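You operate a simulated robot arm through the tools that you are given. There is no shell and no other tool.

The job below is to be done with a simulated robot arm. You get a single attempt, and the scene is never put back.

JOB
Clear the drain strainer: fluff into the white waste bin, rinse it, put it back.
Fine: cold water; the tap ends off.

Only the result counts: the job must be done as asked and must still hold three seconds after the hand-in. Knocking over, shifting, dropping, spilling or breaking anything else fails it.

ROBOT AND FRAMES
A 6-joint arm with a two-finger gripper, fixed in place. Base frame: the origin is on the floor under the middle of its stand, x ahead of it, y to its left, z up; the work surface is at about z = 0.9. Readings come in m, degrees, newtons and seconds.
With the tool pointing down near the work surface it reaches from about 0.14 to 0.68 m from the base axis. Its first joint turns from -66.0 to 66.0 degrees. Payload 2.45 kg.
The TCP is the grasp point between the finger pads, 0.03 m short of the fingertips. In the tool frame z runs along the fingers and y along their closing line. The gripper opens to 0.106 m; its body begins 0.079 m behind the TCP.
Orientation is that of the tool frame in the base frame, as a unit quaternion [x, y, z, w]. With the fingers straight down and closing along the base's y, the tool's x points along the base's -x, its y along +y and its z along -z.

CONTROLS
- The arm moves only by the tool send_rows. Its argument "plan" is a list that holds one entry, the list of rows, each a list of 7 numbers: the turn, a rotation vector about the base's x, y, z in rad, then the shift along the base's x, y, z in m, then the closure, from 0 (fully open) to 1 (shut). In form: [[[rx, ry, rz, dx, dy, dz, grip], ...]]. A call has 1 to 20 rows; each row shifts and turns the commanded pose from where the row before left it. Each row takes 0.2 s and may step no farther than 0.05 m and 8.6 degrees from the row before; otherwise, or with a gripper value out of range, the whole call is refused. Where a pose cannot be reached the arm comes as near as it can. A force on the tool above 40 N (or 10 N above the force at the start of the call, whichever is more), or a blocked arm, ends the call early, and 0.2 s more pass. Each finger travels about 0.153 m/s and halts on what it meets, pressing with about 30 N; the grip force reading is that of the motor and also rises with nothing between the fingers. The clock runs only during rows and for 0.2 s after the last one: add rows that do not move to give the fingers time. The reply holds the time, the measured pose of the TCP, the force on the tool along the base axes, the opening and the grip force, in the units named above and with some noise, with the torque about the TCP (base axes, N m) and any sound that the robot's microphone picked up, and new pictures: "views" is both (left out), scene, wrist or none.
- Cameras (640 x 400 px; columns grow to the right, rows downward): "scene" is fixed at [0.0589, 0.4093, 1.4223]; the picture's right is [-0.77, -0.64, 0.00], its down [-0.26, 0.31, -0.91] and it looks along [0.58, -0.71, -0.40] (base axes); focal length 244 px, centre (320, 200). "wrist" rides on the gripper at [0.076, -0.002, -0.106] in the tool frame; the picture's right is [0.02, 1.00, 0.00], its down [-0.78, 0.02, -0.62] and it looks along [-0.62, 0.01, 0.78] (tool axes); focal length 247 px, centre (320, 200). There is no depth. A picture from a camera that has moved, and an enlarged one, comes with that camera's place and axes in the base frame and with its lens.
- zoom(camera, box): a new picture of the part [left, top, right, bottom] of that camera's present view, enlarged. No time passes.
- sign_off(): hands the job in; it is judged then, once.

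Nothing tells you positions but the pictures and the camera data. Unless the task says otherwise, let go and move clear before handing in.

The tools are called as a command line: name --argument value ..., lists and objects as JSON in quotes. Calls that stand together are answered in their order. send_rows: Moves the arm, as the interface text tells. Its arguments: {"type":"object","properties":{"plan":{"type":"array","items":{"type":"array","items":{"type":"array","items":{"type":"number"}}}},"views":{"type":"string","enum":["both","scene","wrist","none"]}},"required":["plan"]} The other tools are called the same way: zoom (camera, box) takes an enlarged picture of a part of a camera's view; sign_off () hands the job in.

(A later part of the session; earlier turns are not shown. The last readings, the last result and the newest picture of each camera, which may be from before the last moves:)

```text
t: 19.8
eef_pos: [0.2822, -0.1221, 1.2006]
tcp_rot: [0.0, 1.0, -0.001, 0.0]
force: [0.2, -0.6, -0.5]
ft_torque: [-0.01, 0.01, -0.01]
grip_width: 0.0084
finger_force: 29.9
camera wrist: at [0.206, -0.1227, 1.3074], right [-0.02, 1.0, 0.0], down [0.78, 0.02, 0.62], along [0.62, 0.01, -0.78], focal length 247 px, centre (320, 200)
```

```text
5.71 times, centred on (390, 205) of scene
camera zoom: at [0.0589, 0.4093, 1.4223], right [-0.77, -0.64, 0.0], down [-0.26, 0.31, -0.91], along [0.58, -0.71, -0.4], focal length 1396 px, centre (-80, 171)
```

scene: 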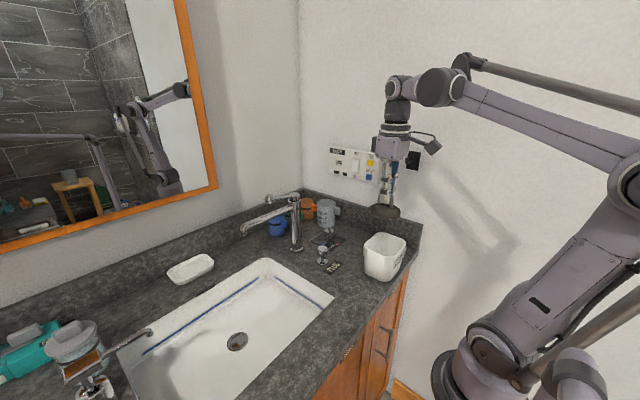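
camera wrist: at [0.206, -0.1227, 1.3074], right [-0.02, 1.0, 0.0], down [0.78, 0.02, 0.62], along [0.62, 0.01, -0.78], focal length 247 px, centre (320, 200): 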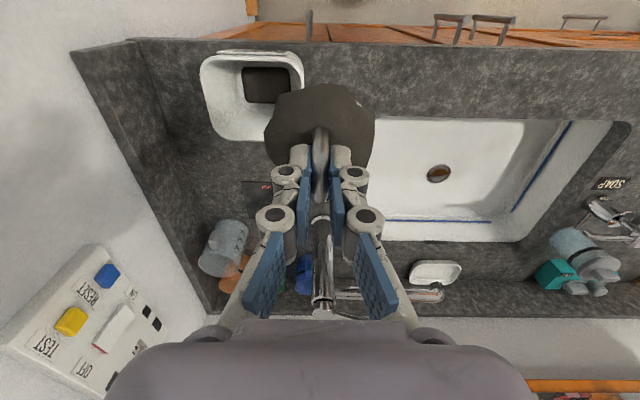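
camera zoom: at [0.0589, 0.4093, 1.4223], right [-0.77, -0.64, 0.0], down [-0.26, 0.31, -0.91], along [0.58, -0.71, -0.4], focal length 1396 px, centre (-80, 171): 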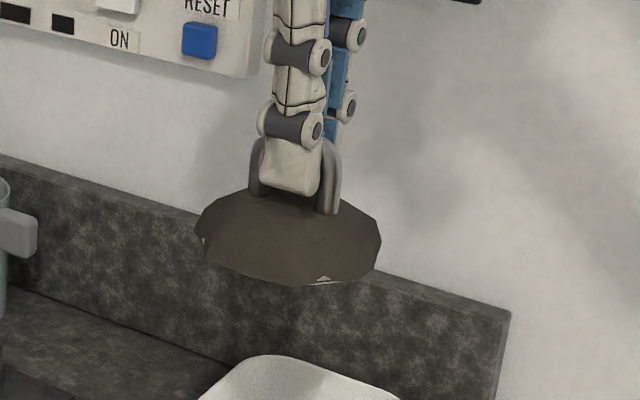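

Something dark now lies as a flat layer on the bin floor, which was pale in the first pictures, so at least part of the fluff may have gone in. The strainer still looks coated, so I'll go back over the bin, tip it well past 90° and hold it there with a small shake.

send_rows --plan '[[[0, 0, 0, 0.007, -0.03, 0, 1], [0, 0, 0, 0.007, -0.03, 0, 1], [0, 0, 0, 0.005, -0.03, 0, 1], [-0.14, 0, 0, 0, 0.002, -0.005, 1], [-0.14, 0, 0, 0, 0.003, -0.005, 1], [-0.14, 0, 0, 0, 0.004, -0.005, 1], [-0.14, 0, 0, 0, 0.004, -0.005, 1], [-0.14, 0, 0, 0, 0.004, -0.005, 1], [-0.14, 0, 0, 0, 0.004, 0, 1], [-0.14, 0, 0, 0, 0.003, 0, 1], [-0.14, 0, 0, 0, 0.003, 0, 1], [-0.14, 0, 0, 0, 0.002, 0, 1], [-0.14, 0, 0, 0, 0.001, 0, 1], [-0.14, 0, 0, 0, 0, 0, 1], [-0.14, 0, 0, 0, 0, 0, 1]]]'

```text
t: 23.0
eef_pos: [0.3022, -0.1832, 1.1773]
tcp_rot: [0.0, -0.667, 0.745, 0.0]
force: [0.5, -0.1, -0.1]
ft_torque: [0.03, 0.0, -0.01]
grip_width: 0.0082
finger_force: 29.9
camera wrist: at [0.2252, -0.0757, 1.1661], right [-0.02, -0.11, -0.99], down [0.78, 0.62, -0.09], along [0.62, -0.78, 0.07], focal length 247 px, centre (320, 200)
```

scene: 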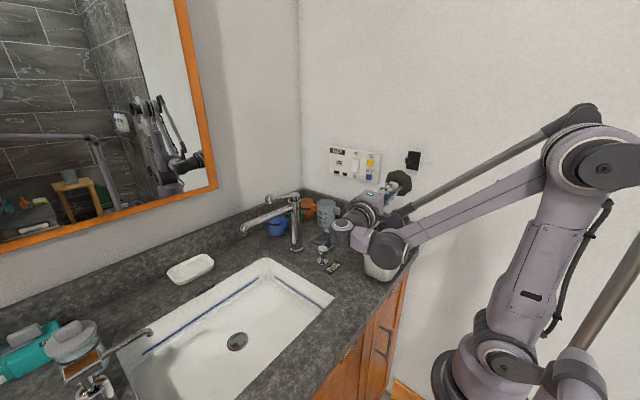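
wrist: 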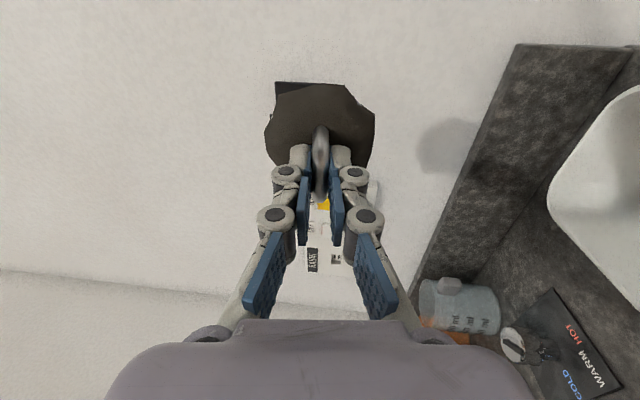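

send_rows --plan '[[[-0.14, 0, 0, 0, 0.002, 0.01, 1], [-0.14, 0, 0, 0, 0.002, 0.01, 1], [-0.14, 0, 0, 0, 0.002, 0.01, 1], [-0.14, 0, 0, 0, 0.002, 0.01, 1], [0, 0, 0, 0, 0, 0, 1], [0, 0, 0, 0, 0, 0, 1]]]'

```text
t: 24.4
eef_pos: [0.3026, -0.1757, 1.2162]
tcp_rot: [0.0, -0.435, 0.9, 0.0]
force: [0.2, -0.2, -0.1]
ft_torque: [0.03, 0.0, -0.02]
grip_width: 0.0085
finger_force: 30.4
camera wrist: at [0.2248, -0.0897, 1.1513], right [-0.02, -0.62, -0.78], down [0.78, 0.48, -0.4], along [0.62, -0.62, 0.48], focal length 247 px, centre (320, 200)
```

scene: 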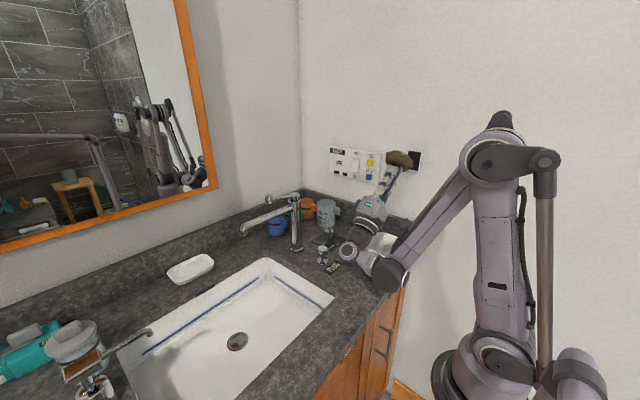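
wrist: 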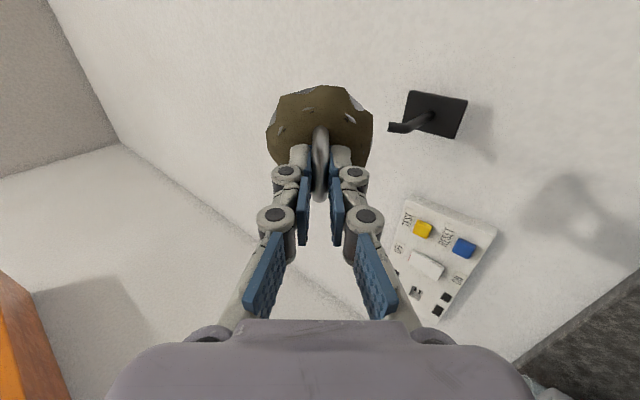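

zoom --camera "wrist" --box '[250, 70, 390, 210]'

zoom --camera "scene" --box '[330, 130, 430, 300]'

```text
2.86 times, centred on (320, 140) of wrist
camera zoom: at [0.2248, -0.0897, 1.1513], right [-0.02, -0.62, -0.78], down [0.78, 0.48, -0.4], along [0.62, -0.62, 0.48], focal length 706 px, centre (320, 371)
```

zoom: 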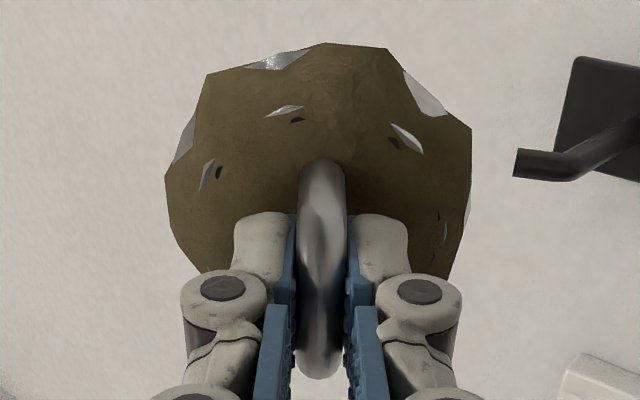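

```text
2.35 times, centred on (380, 215) of scene
camera zoom: at [0.0589, 0.4093, 1.4223], right [-0.77, -0.64, 0.0], down [-0.26, 0.31, -0.91], along [0.58, -0.71, -0.4], focal length 575 px, centre (179, 165)
```

zoom: 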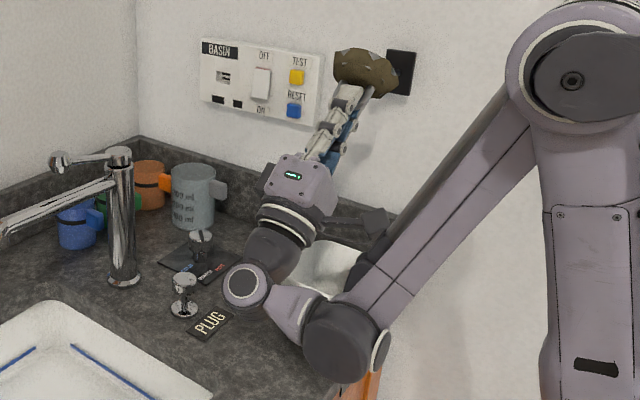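

The fluff is thinning: the metal surface is now showing through the mat at this tilt. I'll hold the tilt with a gentle shake so the rest goes into the bin.

send_rows --plan '[[[0, 0, 0, 0, 0, 0, 1], [0, 0, 0, 0, 0, 0, 1], [0, 0, 0, 0, 0, 0, 1], [0, 0, 0, 0, 0, 0, 1], [0, 0, 0, 0, 0, 0, 1], [0, 0, 0, 0, 0, 0, 1], [0, 0, 0, 0, 0, 0, 1], [0, 0, 0, 0, 0, 0, 1], [0, 0, 0, 0, 0, 0, 1], [0, 0, 0, 0, 0, 0, 1]]]'

zoom --camera "wrist" --box '[250, 70, 390, 210]'

```text
t: 26.6
eef_pos: [0.3012, -0.1753, 1.2159]
tcp_rot: [0.0, -0.437, 0.9, 0.001]
force: [0.2, 0.4, -0.7]
ft_torque: [0.02, 0.01, 0.0]
grip_width: 0.0083
finger_force: 29.8
camera wrist: at [0.2248, -0.0896, 1.1513], right [-0.02, -0.62, -0.78], down [0.78, 0.48, -0.4], along [0.62, -0.62, 0.47], focal length 247 px, centre (320, 200)
```

scene: 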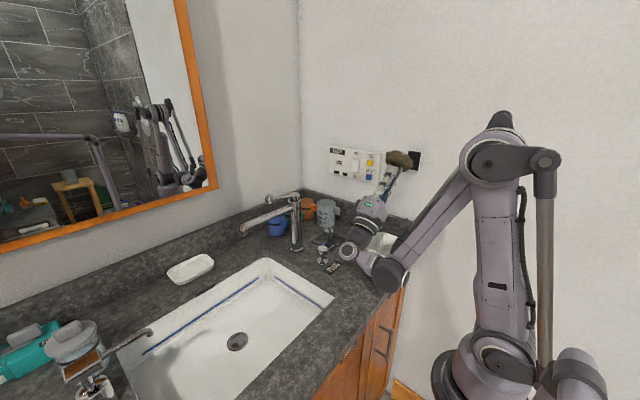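
wrist: 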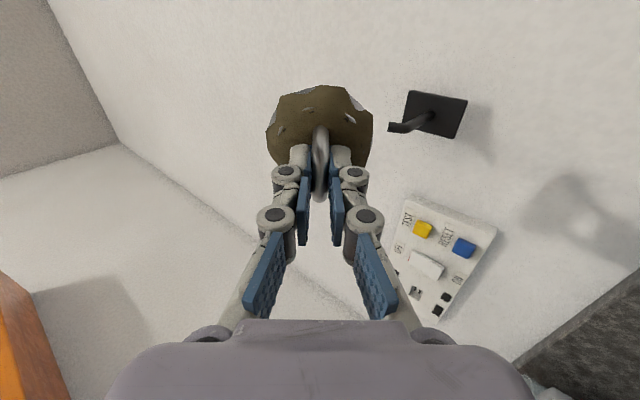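

```text
2.86 times, centred on (320, 140) of wrist
camera zoom: at [0.2248, -0.0896, 1.1513], right [-0.02, -0.62, -0.78], down [0.78, 0.48, -0.4], along [0.62, -0.62, 0.47], focal length 706 px, centre (320, 371)
```

zoom: 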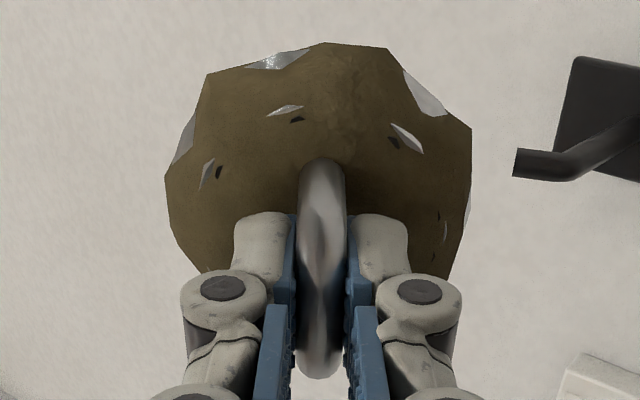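

No further change while holding still, so I'll tilt further toward fully inverted, raising the wrist for clearance.

send_rows --plan '[[[-0.14, 0, 0, 0, -0.004, 0.012, 1], [-0.14, 0, 0, 0, -0.006, 0.012, 1], [-0.14, 0, 0, 0, -0.006, 0.01, 1], [0, 0, 0, 0, 0, 0, 1], [0, 0, 0, 0, 0, 0, 1]]]'

zoom --camera "wrist" --box '[250, 70, 390, 210]'

zoom --camera "scene" --box '[330, 130, 430, 300]'

```text
t: 27.8
eef_pos: [0.3017, -0.192, 1.2506]
tcp_rot: [0.0, -0.238, 0.971, -0.001]
force: [-1.1, 0.3, -0.3]
ft_torque: [0.02, -0.02, 0.06]
grip_width: 0.0084
finger_force: 29.7
camera wrist: at [0.2254, -0.1389, 1.1573], right [-0.02, -0.89, -0.46], down [0.78, 0.27, -0.56], along [0.62, -0.37, 0.69], focal length 247 px, centre (320, 200)
```

scene: 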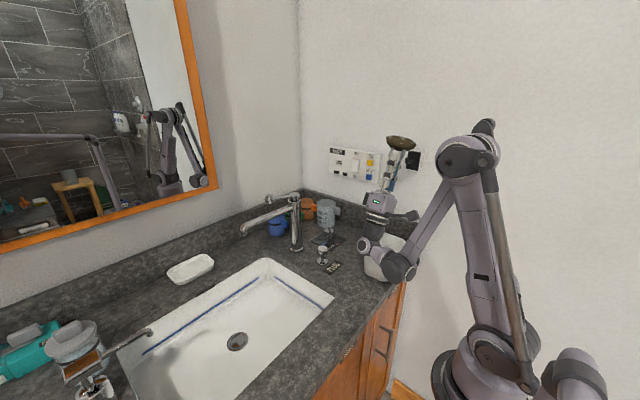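
wrist: 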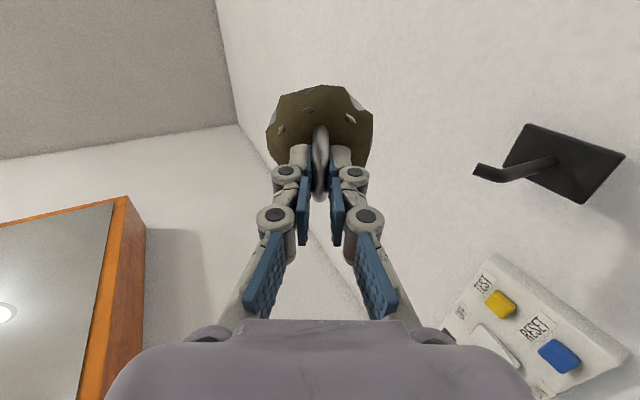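

```text
2.86 times, centred on (320, 140) of wrist
camera zoom: at [0.2254, -0.1389, 1.1573], right [-0.02, -0.89, -0.46], down [0.78, 0.27, -0.56], along [0.62, -0.37, 0.69], focal length 706 px, centre (320, 371)
```

zoom: 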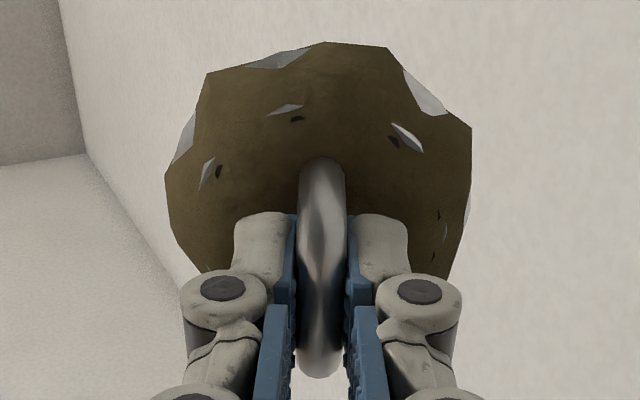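

```text
2.35 times, centred on (380, 215) of scene
camera zoom: at [0.0589, 0.4093, 1.4223], right [-0.77, -0.64, 0.0], down [-0.26, 0.31, -0.91], along [0.58, -0.71, -0.4], focal length 575 px, centre (179, 165)
```

zoom: 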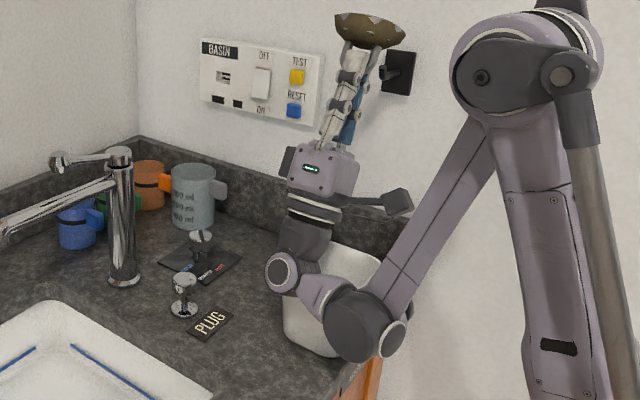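

At 150° there's still the thin olive film with metal showing through. I'll shake it a few times here above the bin and see whether more comes off.

send_rows --plan '[[[0, 0, 0, 0, 0, 0.045, 1], [0, 0, 0, 0, 0, -0.045, 1], [0, 0, 0, 0, 0, 0.045, 1], [0, 0, 0, 0, 0, -0.045, 1], [0, 0, 0, 0, 0, 0.045, 1], [0, 0, 0, 0, 0, -0.045, 1], [0, 0, 0, 0, 0, 0.045, 1], [0, 0, 0, 0, 0, -0.045, 1], [0, 0, 0, 0, 0, 0, 1]]]' --views "wrist"

zoom --camera "wrist" --box '[250, 70, 390, 210]'

```text
t: 29.8
eef_pos: [0.3035, -0.1919, 1.2493]
tcp_rot: [0.001, -0.239, 0.971, 0.0]
force: [-0.8, -0.4, -0.4]
ft_torque: [0.02, -0.03, 0.02]
grip_width: 0.0085
finger_force: 30.3
camera wrist: at [0.2264, -0.1387, 1.156], right [-0.02, -0.89, -0.46], down [0.78, 0.27, -0.56], along [0.62, -0.38, 0.69], focal length 247 px, centre (320, 200)
```

wrist: 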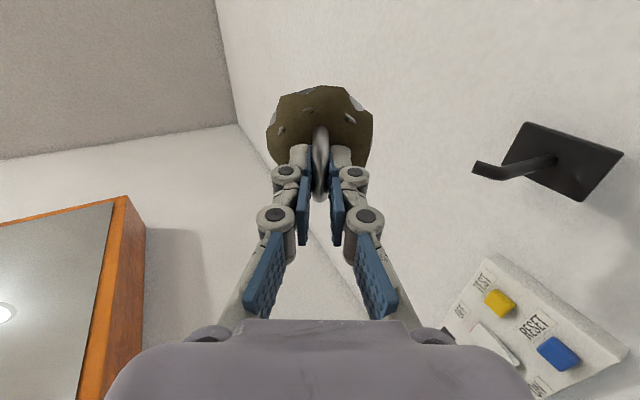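

```text
2.86 times, centred on (320, 140) of wrist
camera zoom: at [0.2264, -0.1387, 1.156], right [-0.02, -0.89, -0.46], down [0.78, 0.27, -0.56], along [0.62, -0.38, 0.69], focal length 706 px, centre (320, 371)
```

zoom: 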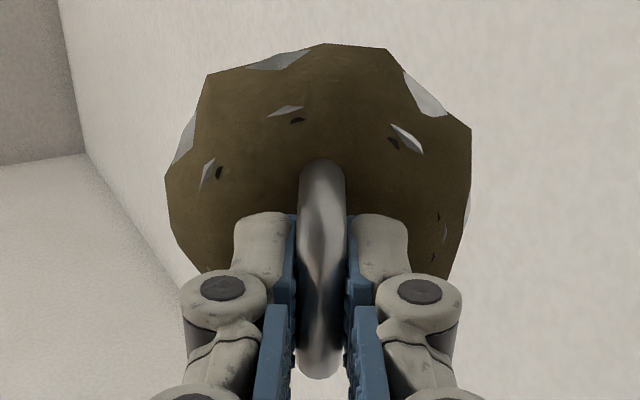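

The remaining film doesn't shake off, so it looks like residue for the rinse. I'll return the strainer to level and look into the bin again.

send_rows --plan '[[[0.14, 0, 0, 0, 0.004, 0, 1], [0.14, 0, 0, 0, 0.004, 0, 1], [0.14, 0, 0, 0, 0.004, 0, 1], [0.14, 0, 0, 0, 0, -0.005, 1], [0.14, 0, 0, 0, 0, -0.005, 1], [0.14, 0, 0, 0, 0, -0.005, 1], [0.14, 0, 0, 0, 0, -0.005, 1], [0.14, 0, 0, 0, 0, -0.005, 1], [0.14, 0, 0, 0, 0, -0.005, 1], [0.14, 0, 0, 0, 0, -0.005, 1], [0.14, 0, 0, 0, 0, -0.005, 1], [0.14, 0, 0, 0, 0, -0.005, 1], [0.14, 0, 0, 0, 0, -0.005, 1], [0.14, 0, 0, 0, 0, 0, 1], [0.14, 0, 0, 0, 0, 0, 1], [0.14, 0, 0, 0, 0.01, 0, 1], [0.14, 0, 0, -0.01, 0.02, 0, 1], [0.14, 0, 0, -0.01, 0.02, 0, 1], [0.14, 0, 0, 0, 0.01, 0, 1], [0, 0, 0, 0, 0, 0, 1]]]'

zoom --camera "wrist" --box '[190, 40, 390, 160]'

zoom --camera "scene" --box '[350, 170, 430, 240]'

```text
t: 34.0
eef_pos: [0.2817, -0.1198, 1.201]
tcp_rot: [0.001, 1.0, 0.001, 0.0]
force: [0.1, 0.8, 0.1]
ft_torque: [-0.02, -0.03, 0.02]
grip_width: 0.0087
finger_force: 29.9
camera wrist: at [0.2053, -0.1197, 1.3066], right [-0.02, 1.0, 0.0], down [0.78, 0.02, 0.62], along [0.62, 0.01, -0.78], focal length 247 px, centre (320, 200)
```

scene: 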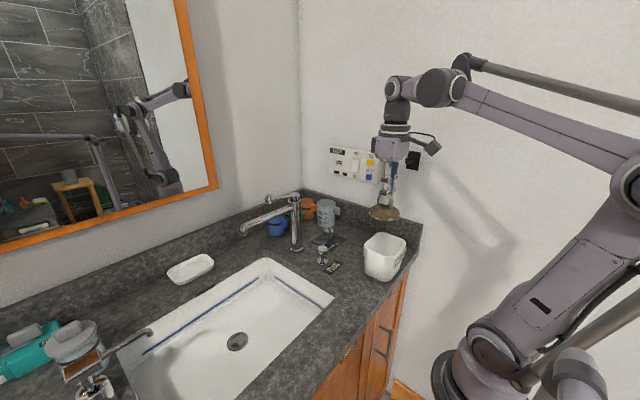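
wrist: 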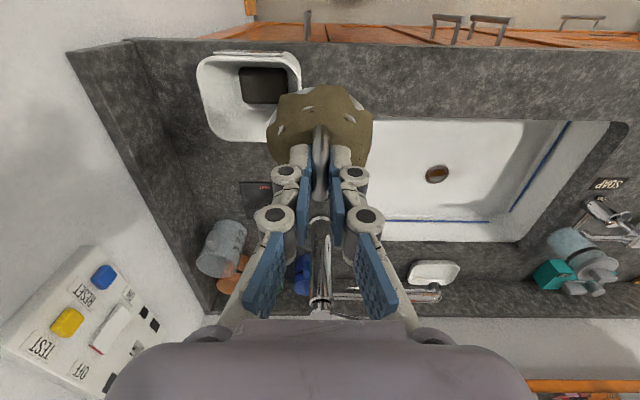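

```text
3.20 times, centred on (290, 100) of wrist
camera zoom: at [0.2053, -0.1197, 1.3066], right [-0.02, 1.0, 0.0], down [0.78, 0.02, 0.62], along [0.62, 0.01, -0.78], focal length 790 px, centre (416, 520)
```

zoom: 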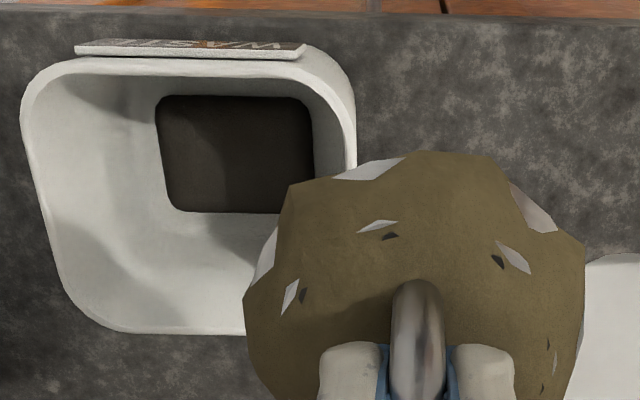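

```text
5.71 times, centred on (390, 205) of scene
camera zoom: at [0.0589, 0.4093, 1.4223], right [-0.77, -0.64, 0.0], down [-0.26, 0.31, -0.91], along [0.58, -0.71, -0.4], focal length 1396 px, centre (-80, 171)
```

zoom: 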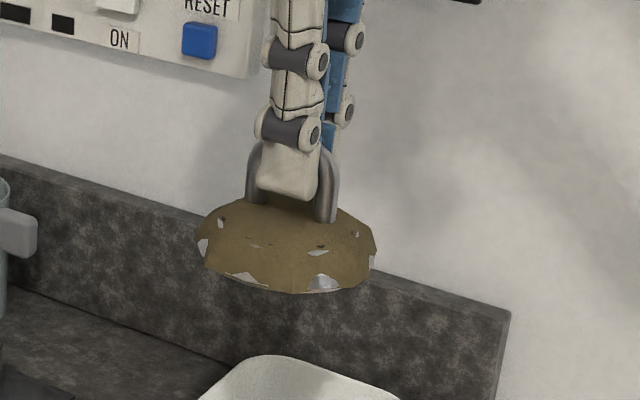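

The thick fluff is off and only an olive film with dome metal showing remains, while the bin holds the dark layer. Next comes the rinse. I'll study the tap, dial and drain from here while the view is clear.

zoom --camera "scene" --box '[225, 180, 345, 260]'

zoom --camera "scene" --box '[285, 185, 345, 225]'

zoom --camera "scene" --box '[300, 220, 360, 280]'

zoom --camera "scene" --box '[210, 315, 270, 365]'

zoom --camera "wrist" --box '[290, 200, 480, 330]'

```text
5.00 times, centred on (285, 220) of scene
camera zoom: at [0.0589, 0.4093, 1.4223], right [-0.77, -0.64, 0.0], down [-0.26, 0.31, -0.91], along [0.58, -0.71, -0.4], focal length 1221 px, centre (495, 100)
```

zoom: 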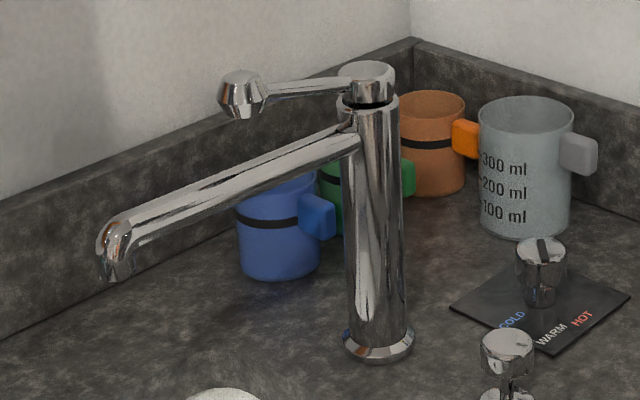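

```text
10.00 times, centred on (315, 205) of scene
camera zoom: at [0.0589, 0.4093, 1.4223], right [-0.77, -0.64, 0.0], down [-0.26, 0.31, -0.91], along [0.58, -0.71, -0.4], focal length 2442 px, centre (370, 150)
```

zoom: 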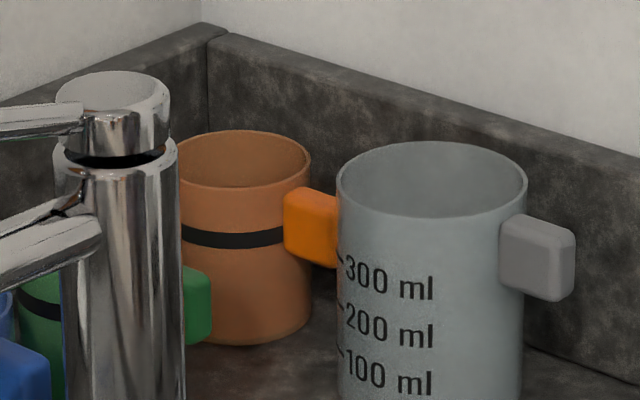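

```text
6.67 times, centred on (330, 250) of scene
camera zoom: at [0.0589, 0.4093, 1.4223], right [-0.77, -0.64, 0.0], down [-0.26, 0.31, -0.91], along [0.58, -0.71, -0.4], focal length 1628 px, centre (253, -133)
```

zoom: 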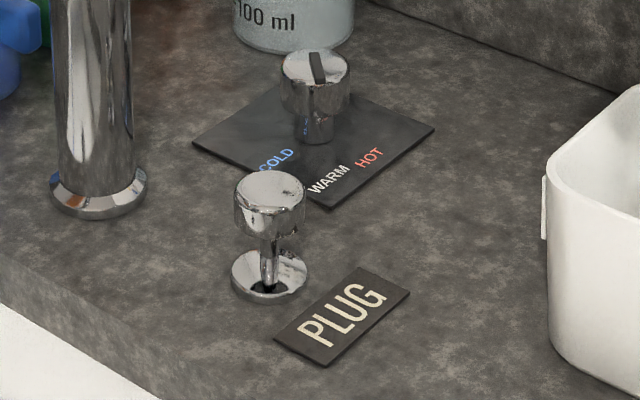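

```text
8.00 times, centred on (240, 340) of scene
camera zoom: at [0.0589, 0.4093, 1.4223], right [-0.77, -0.64, 0.0], down [-0.26, 0.31, -0.91], along [0.58, -0.71, -0.4], focal length 1954 px, centre (960, -920)
```

zoom: 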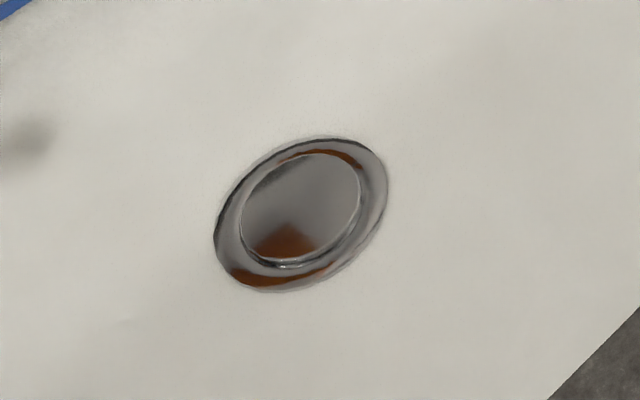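

```text
3.08 times, centred on (385, 265) of wrist
camera zoom: at [0.2053, -0.1197, 1.3066], right [-0.02, 1.0, 0.0], down [0.78, 0.02, 0.62], along [0.62, 0.01, -0.78], focal length 760 px, centre (120, 0)
```

zoom: 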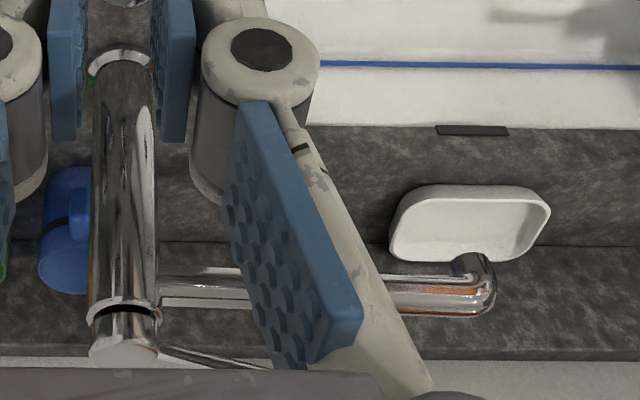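

The tap has a short lever with a ball knob above the spout, and a cap with a swivel gap. I need a free gripper for the dial and lever, so I'll park the strainer back in the drain at its original pose for now.

send_rows --plan '[[[0, 0, 0, 0.02, 0.03, -0.01, 1], [0, 0, 0, 0.02, 0.04, -0.01, 1], [0, 0, 0, 0.02, 0.04, -0.01, 1], [0, 0, 0, 0.02, 0.04, -0.01, 1], [0, 0, 0, 0.02, 0.04, -0.01, 1], [0, 0, 0, 0.02, 0.04, -0.01, 1], [0, 0, 0, 0.02, 0.04, 0, 1], [0, 0, 0, 0.02, 0.04, 0, 1], [0, 0, 0, 0.03, 0, -0.03, 1], [0, 0, 0, 0.03, 0, -0.03, 1], [0, 0, 0, 0.03, 0, -0.03, 1], [0, 0, 0, 0.01, 0, -0.03, 1], [0, 0, 0, 0, 0, -0.03, 1], [0, 0, 0, 0, 0, -0.03, 1], [0, 0, 0, 0, 0, -0.03, 1], [0, 0, 0, 0, 0, -0.03, 1], [0, 0, 0, 0, 0, 0, 1]]]'

```text
t: 37.6
eef_pos: [0.5433, 0.1908, 0.8998]
tcp_rot: [-0.001, 1.0, -0.001, 0.0]
force: [-0.2, -0.5, 0.6]
ft_torque: [0.0, 0.01, 0.0]
grip_width: 0.0087
finger_force: 29.7
camera wrist: at [0.4661, 0.1909, 1.0065], right [-0.02, 1.0, 0.0], down [0.78, 0.02, 0.62], along [0.62, 0.01, -0.78], focal length 247 px, centre (320, 200)
```

scene: 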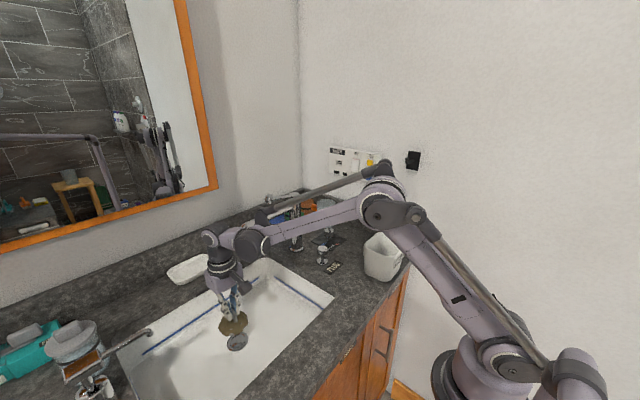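
wrist: 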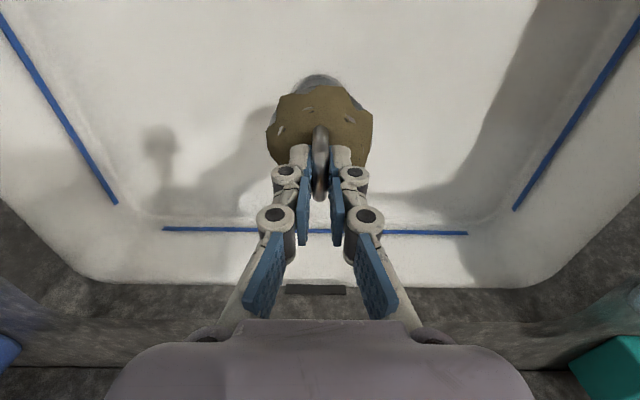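

Above the drain and level. Lowering slowly to the original height.

send_rows --plan '[[[0, 0, 0, -0.001, 0, -0.025, 1], [0, 0, 0, 0, 0, -0.02, 1], [0, 0, 0, 0, 0, -0.012, 1], [0, 0, 0, 0, 0, -0.008, 1], [0, 0, 0, 0, 0, -0.006, 1], [0, 0, 0, 0, 0, -0.003, 1], [0, 0, 0, 0, 0, 0, 1]]]'

zoom --camera "scene" --box '[195, 280, 275, 370]'

```text
t: 39.2
eef_pos: [0.5412, 0.1898, 0.8273]
tcp_rot: [0.0, 1.0, 0.0, 0.001]
force: [1.3, -0.2, 18.1]
ft_torque: [0.01, -0.33, 0.03]
grip_width: 0.0083
finger_force: 30.0
camera wrist: at [0.4644, 0.1903, 0.9329], right [-0.02, 1.0, 0.0], down [0.78, 0.02, 0.62], along [0.62, 0.01, -0.78], focal length 247 px, centre (320, 200)
```

scene: 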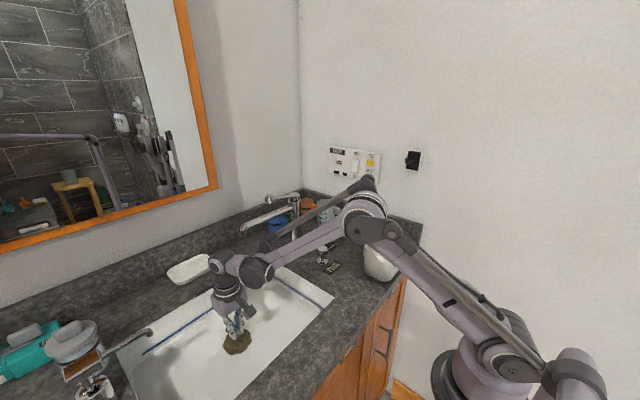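
wrist: 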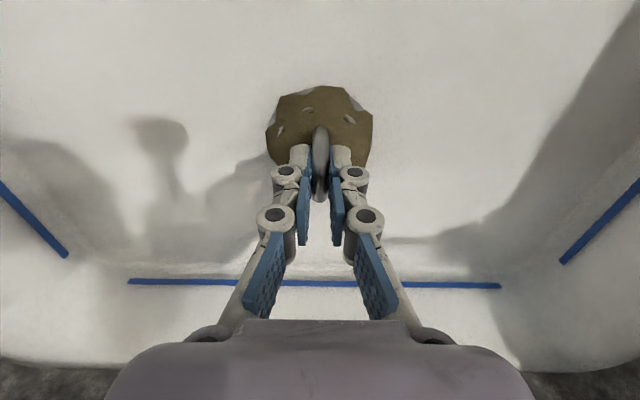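

```text
4.44 times, centred on (235, 325) of scene
camera zoom: at [0.0586, 0.4092, 1.4223], right [-0.77, -0.64, 0.0], down [-0.26, 0.31, -0.91], along [0.58, -0.71, -0.4], focal length 1086 px, centre (698, -356)
```

zoom: 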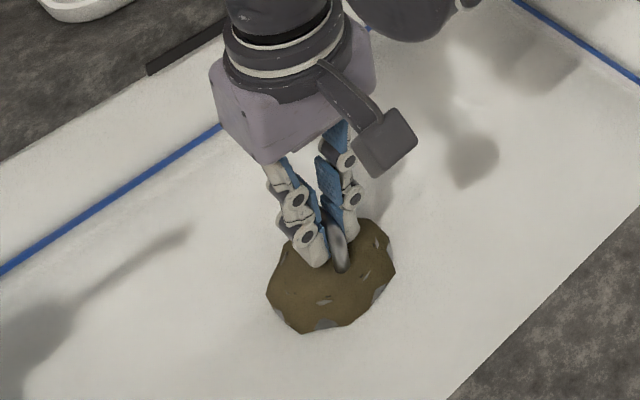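

It's seated with an 18 N contact at the same height as before. I'll open the fingers and rise.

send_rows --plan '[[[0, 0, 0, 0, 0, 0.002, 1], [0, 0, 0, 0, 0, 0, 0.6], [0, 0, 0, 0, 0, 0, 0.3], [0, 0, 0, 0, 0, 0, 0], [0, 0, 0, 0, 0, 0, 0], [0, 0, 0, 0, 0, 0.03, 0], [0, 0, 0, 0, 0, 0.04, 0], [0, 0, 0, 0, 0, 0.04, 0], [0, 0, 0, -0.01, 0, 0.04, 0]]]'

zoom --camera "scene" --box '[200, 310, 270, 370]'

zoom --camera "wrist" --box '[270, 70, 370, 170]'

```text
t: 41.2
eef_pos: [0.5328, 0.1911, 0.9791]
tcp_rot: [0.0, 1.0, 0.0, 0.0]
force: [0.5, -0.2, -0.2]
ft_torque: [-0.01, 0.0, 0.0]
grip_width: 0.1061
finger_force: 0.0
camera wrist: at [0.4558, 0.1904, 1.085], right [-0.02, 1.0, 0.0], down [0.78, 0.02, 0.62], along [0.62, 0.01, -0.78], focal length 247 px, centre (320, 200)
```

scene: 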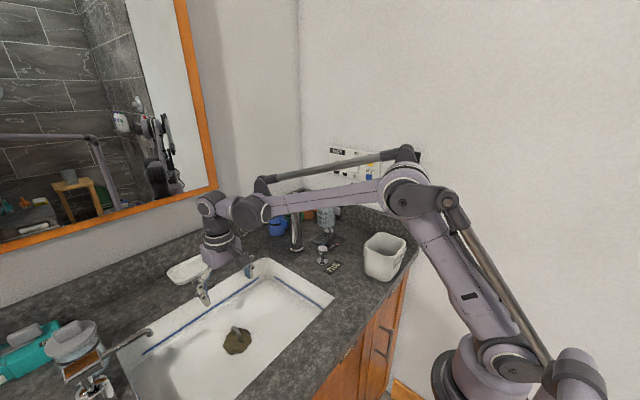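
wrist: 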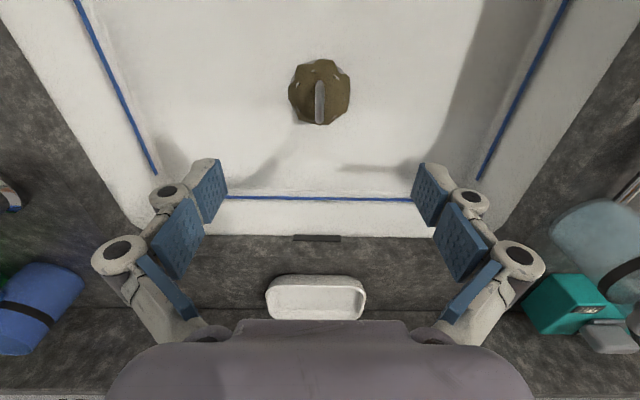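

```text
6.67 times, centred on (235, 340) of scene
camera zoom: at [0.0589, 0.4093, 1.4223], right [-0.77, -0.64, 0.0], down [-0.26, 0.31, -0.91], along [0.58, -0.71, -0.4], focal length 1628 px, centre (887, -733)
```

zoom: 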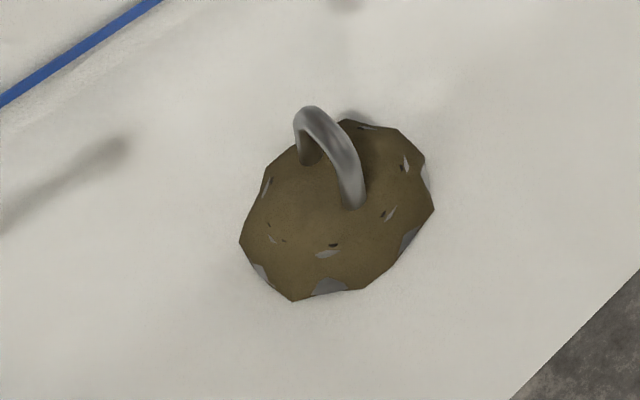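

```text
4.00 times, centred on (320, 120) of wrist
camera zoom: at [0.4558, 0.1904, 1.085], right [-0.02, 1.0, 0.0], down [0.78, 0.02, 0.62], along [0.62, 0.01, -0.78], focal length 988 px, centre (320, 520)
```

zoom: 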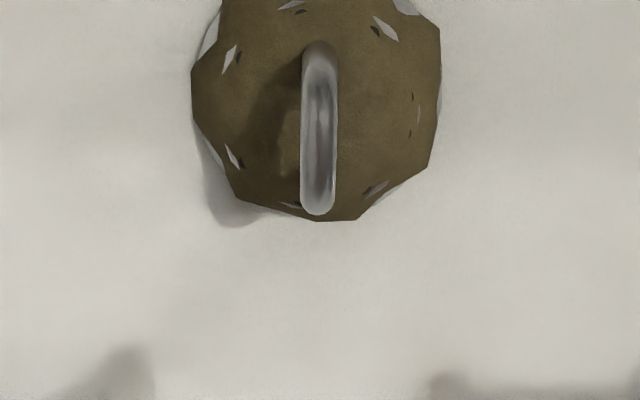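

The strainer sits properly back in the drain. Now I'll go to the temperature dial at about (0.53, −0.22), keeping well in front of the tap, with the fingers partly closed.

send_rows --plan '[[[0, 0, 0, -0.02, 0, 0.04, 0.1], [0, 0, 0, -0.03, 0, 0.04, 0.2], [0, 0, 0, -0.03, -0.02, 0.04, 0.3], [0, 0, 0, -0.03, -0.04, 0.03, 0.4], [0, 0, 0, -0.02, -0.045, 0.02, 0.43], [0, 0, 0, 0, -0.05, 0, 0.43], [0, 0, 0, 0, -0.05, 0, 0.43], [0, 0, 0, 0, -0.05, 0, 0.43], [0, 0, 0, 0, -0.05, 0, 0.43], [0, 0, 0, 0, -0.05, 0, 0.43], [0, 0, 0, 0.01, -0.04, -0.02, 0.43], [0, 0, 0, 0.02, -0.02, -0.03, 0.43], [0, 0, 0, 0.02, 0, -0.03, 0.43], [0, 0, 0, 0, 0, 0, 0.43]]]'

zoom --camera "wrist" --box '[220, 60, 420, 220]'

```text
refused: row 3 steps farther than a row can; nothing moved
```

```text
2.50 times, centred on (320, 140) of wrist
camera zoom: at [0.4558, 0.1904, 1.085], right [-0.02, 1.0, 0.0], down [0.78, 0.02, 0.62], along [0.62, 0.01, -0.78], focal length 617 px, centre (320, 350)
```

zoom: 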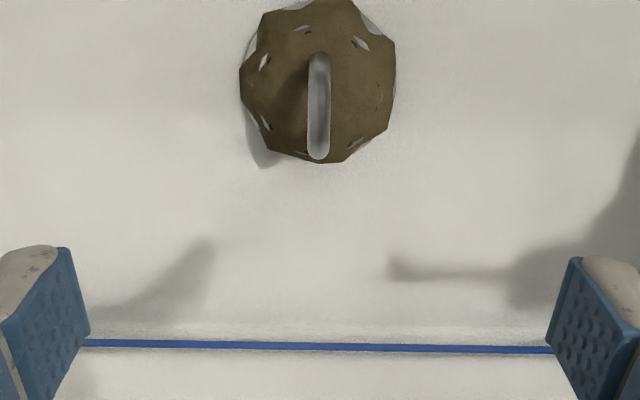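

That call was refused because a row stepped too far. I'll resend the same route to the dial with smaller steps.

send_rows --plan '[[[0, 0, 0, -0.02, 0, 0.04, 0.1], [0, 0, 0, -0.025, 0, 0.04, 0.2], [0, 0, 0, -0.03, -0.01, 0.035, 0.3], [0, 0, 0, -0.03, -0.03, 0.02, 0.4], [0, 0, 0, -0.02, -0.04, 0.015, 0.43], [0, 0, 0, 0, -0.045, 0, 0.43], [0, 0, 0, 0, -0.045, 0, 0.43], [0, 0, 0, 0, -0.045, 0, 0.43], [0, 0, 0, 0, -0.045, 0, 0.43], [0, 0, 0, 0, -0.045, 0, 0.43], [0, 0, 0, 0, -0.045, 0, 0.43], [0, 0, 0, 0.01, -0.04, -0.01, 0.43], [0, 0, 0, 0.02, -0.024, -0.02, 0.43], [0, 0, 0, 0.025, 0, -0.03, 0.43], [0, 0, 0, 0, 0, 0, 0.43]]]'

zoom --camera "wrist" --box '[220, 60, 420, 220]'

```text
t: 44.4
eef_pos: [0.46, -0.2237, 1.0692]
tcp_rot: [0.0, 1.0, 0.0, 0.0]
force: [0.2, 0.0, -0.6]
ft_torque: [0.0, -0.02, -0.01]
grip_width: 0.0605
finger_force: 0.1
camera wrist: at [0.3845, -0.223, 1.1736], right [-0.02, 1.0, 0.0], down [0.78, 0.02, 0.62], along [0.62, 0.01, -0.78], focal length 247 px, centre (320, 200)
```

scene: 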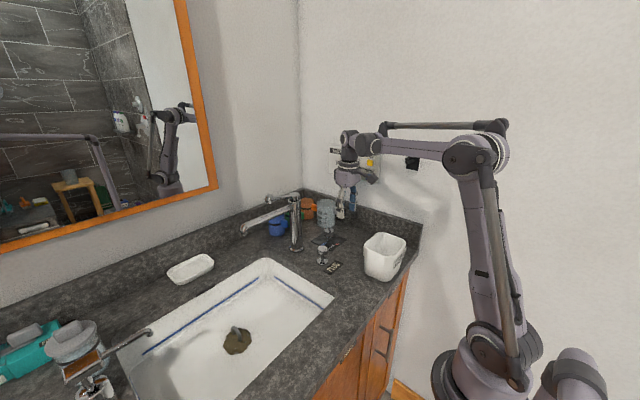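
wrist: 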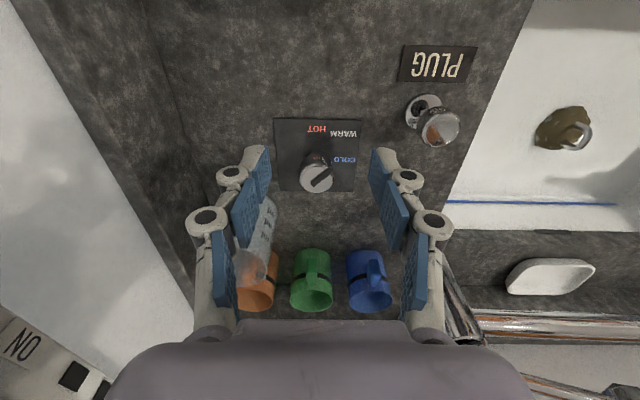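

```text
2.50 times, centred on (320, 140) of wrist
camera zoom: at [0.3845, -0.223, 1.1736], right [-0.02, 1.0, 0.0], down [0.78, 0.02, 0.62], along [0.62, 0.01, -0.78], focal length 617 px, centre (320, 350)
```

zoom: 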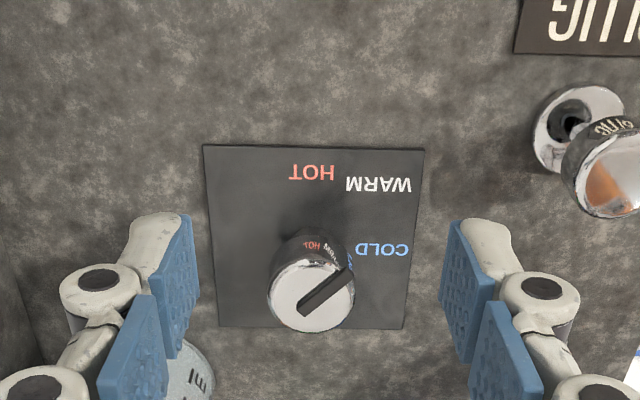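

The dial pointer is at WARM, with COLD 45° clockwise from above. The knob is at (0.530, −0.224) with its top at z ≈ 0.953, so I'll lower the partly open fingers around it.

send_rows --plan '[[[0, 0, 0, 0.035, 0, 0, 0.43], [0, 0, 0, 0.035, 0, -0.02, 0.43], [0, 0, 0, 0, 0, -0.03, 0.43], [0, 0, 0, 0, 0, -0.03, 0.43], [0, 0, 0, 0, 0, -0.02, 0.43], [0, 0, 0, 0, 0, -0.02, 0.43], [0, 0, 0, 0, 0, 0, 0.43]]]'

zoom --camera "wrist" --box '[220, 100, 420, 260]'

zoom --camera "scene" --box '[280, 180, 380, 280]'

```text
t: 46.0
eef_pos: [0.5318, -0.2228, 0.9488]
tcp_rot: [0.0, 1.0, 0.001, 0.0]
force: [-0.3, 0.2, -1.0]
ft_torque: [0.0, -0.01, -0.02]
grip_width: 0.0602
finger_force: 0.1
camera wrist: at [0.4542, -0.2234, 1.0546], right [-0.02, 1.0, 0.0], down [0.78, 0.02, 0.62], along [0.62, 0.01, -0.78], focal length 247 px, centre (320, 200)
```

scene: 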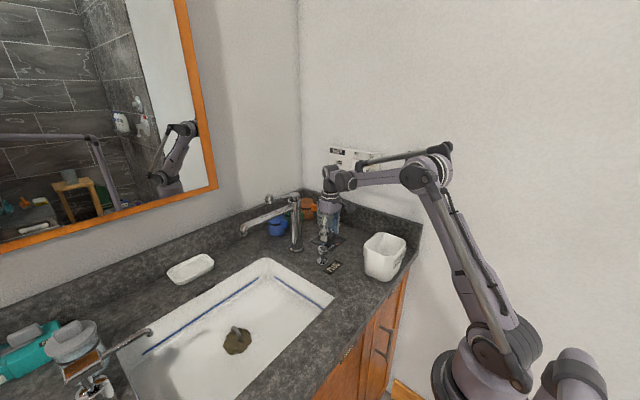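
wrist: 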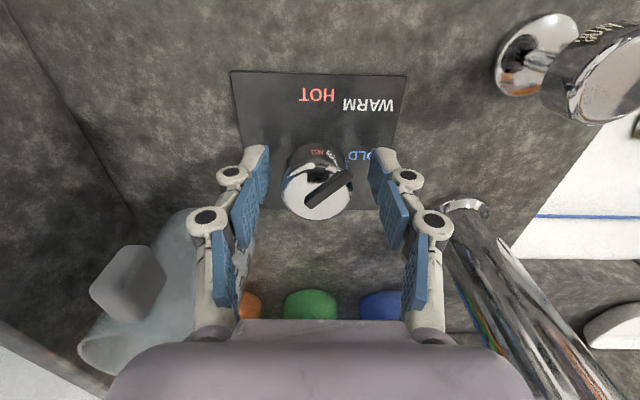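

```text
2.50 times, centred on (320, 180) of wrist
camera zoom: at [0.4542, -0.2234, 1.0546], right [-0.02, 1.0, 0.0], down [0.78, 0.02, 0.62], along [0.62, 0.01, -0.78], focal length 617 px, centre (320, 250)
```

zoom: 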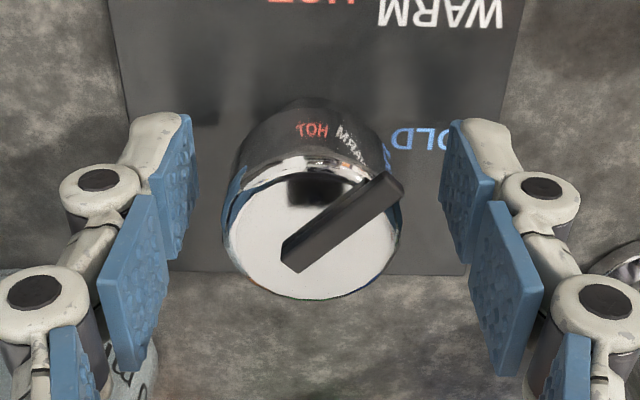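

```text
4.00 times, centred on (330, 230) of scene
camera zoom: at [0.0589, 0.4093, 1.4223], right [-0.77, -0.64, 0.0], down [-0.26, 0.31, -0.91], along [0.58, -0.71, -0.4], focal length 977 px, centre (280, 80)
```

zoom: 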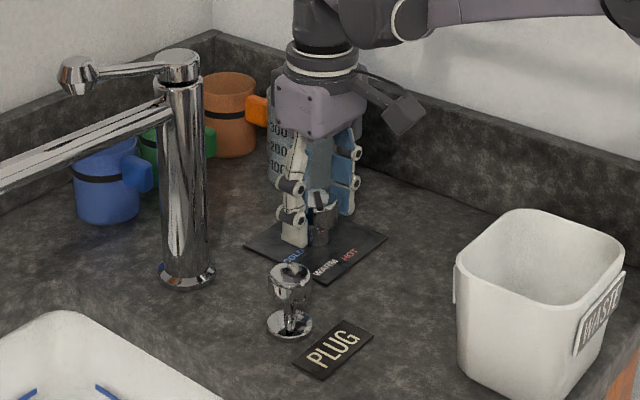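

The knob is centred between the pads. I'll close on it, then look before turning.

send_rows --plan '[[[0, 0, 0, 0, -0.002, 0, 0.43], [0, 0, 0, 0, 0, 0, 0.55], [0, 0, 0, 0, 0, 0, 0.65], [0, 0, 0, 0, 0, 0, 0.72], [0, 0, 0, 0, 0, 0, 0.72]]]'

zoom --camera "wrist" --box '[220, 100, 420, 260]'

```text
t: 47.2
eef_pos: [0.5304, -0.2257, 0.9482]
tcp_rot: [0.0, 1.0, 0.0, 0.001]
force: [-1.2, 4.4, 0.8]
ft_torque: [0.16, 0.13, 0.04]
grip_width: 0.0382
finger_force: 44.8
camera wrist: at [0.4542, -0.2252, 1.0548], right [-0.02, 1.0, 0.0], down [0.78, 0.02, 0.62], along [0.62, 0.01, -0.78], focal length 247 px, centre (320, 200)
```

scene: 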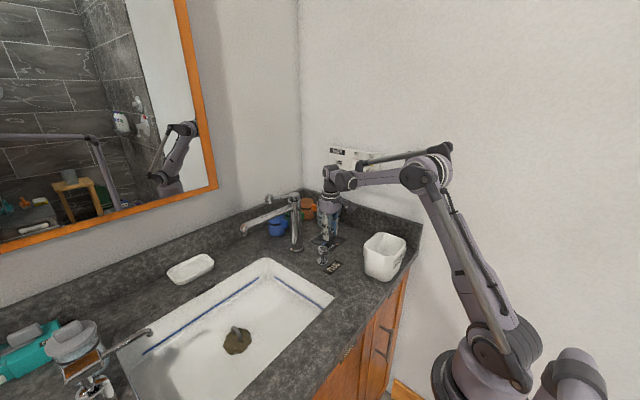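
wrist: 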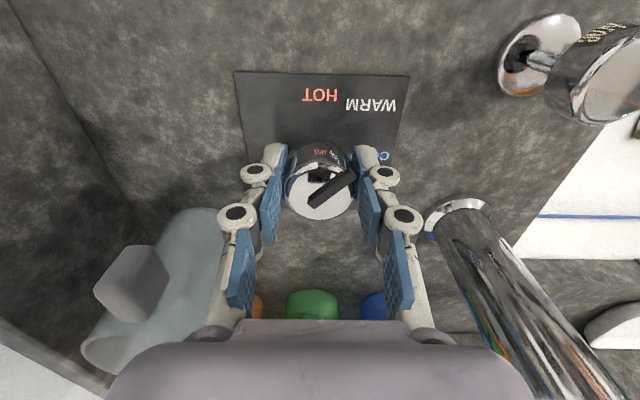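

```text
2.50 times, centred on (320, 180) of wrist
camera zoom: at [0.4542, -0.2252, 1.0548], right [-0.02, 1.0, 0.0], down [0.78, 0.02, 0.62], along [0.62, 0.01, -0.78], focal length 617 px, centre (320, 250)
```

zoom: 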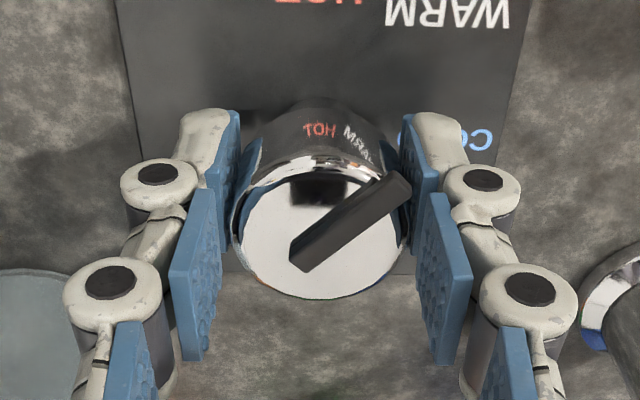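

The knob is gripped at 38 mm. Now I'll turn it clockwise (negative about z), starting with part of the 45°.

send_rows --plan '[[[0, 0, 0, 0, 0.001, 0, 0.85], [0, 0, -0.1, 0, 0, 0, 0.85], [0, 0, -0.13, 0, 0, 0, 0.85], [0, 0, -0.13, 0, 0, 0, 0.85], [0, 0, 0, 0, 0, 0, 0.85]]]'

zoom --camera "wrist" --box '[220, 80, 420, 240]'

```text
t: 48.4
eef_pos: [0.5313, -0.2227, 0.9488]
tcp_rot: [0.18, 0.984, 0.001, 0.0]
force: [0.8, 6.3, 3.0]
ft_torque: [-0.1, -0.08, 0.03]
grip_width: 0.0384
finger_force: 44.5
camera wrist: at [0.4587, -0.1967, 1.0548], right [0.33, 0.94, 0.0], down [0.74, -0.26, 0.62], along [0.59, -0.21, -0.78], focal length 247 px, centre (320, 200)
```

scene: 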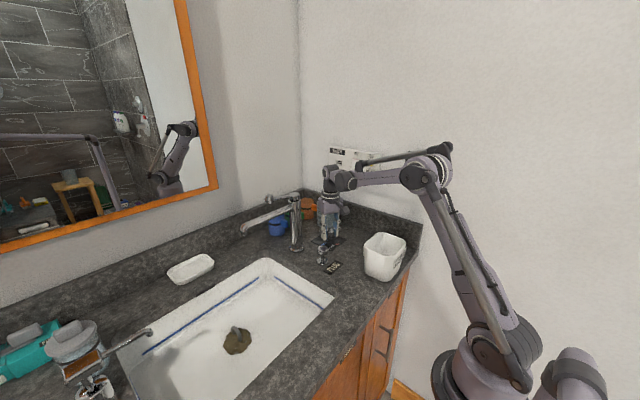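
wrist: 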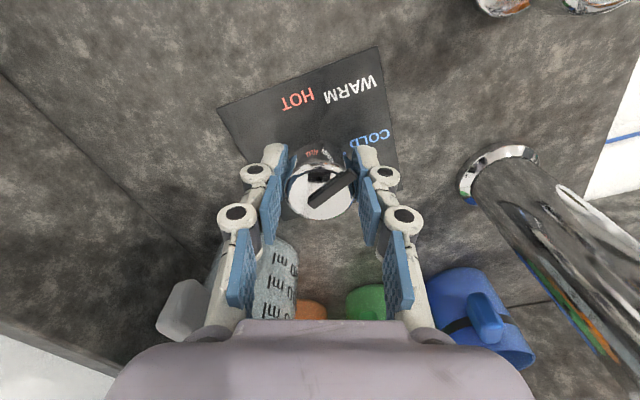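

```text
2.50 times, centred on (320, 160) of wrist
camera zoom: at [0.4587, -0.1967, 1.0548], right [0.33, 0.94, 0.0], down [0.74, -0.26, 0.62], along [0.59, -0.21, -0.78], focal length 617 px, centre (320, 300)
```

zoom: 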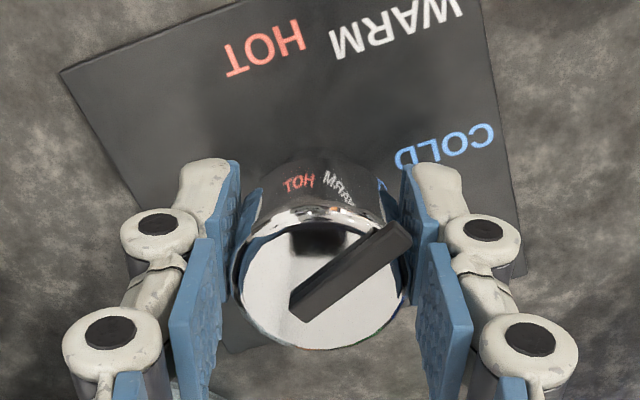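

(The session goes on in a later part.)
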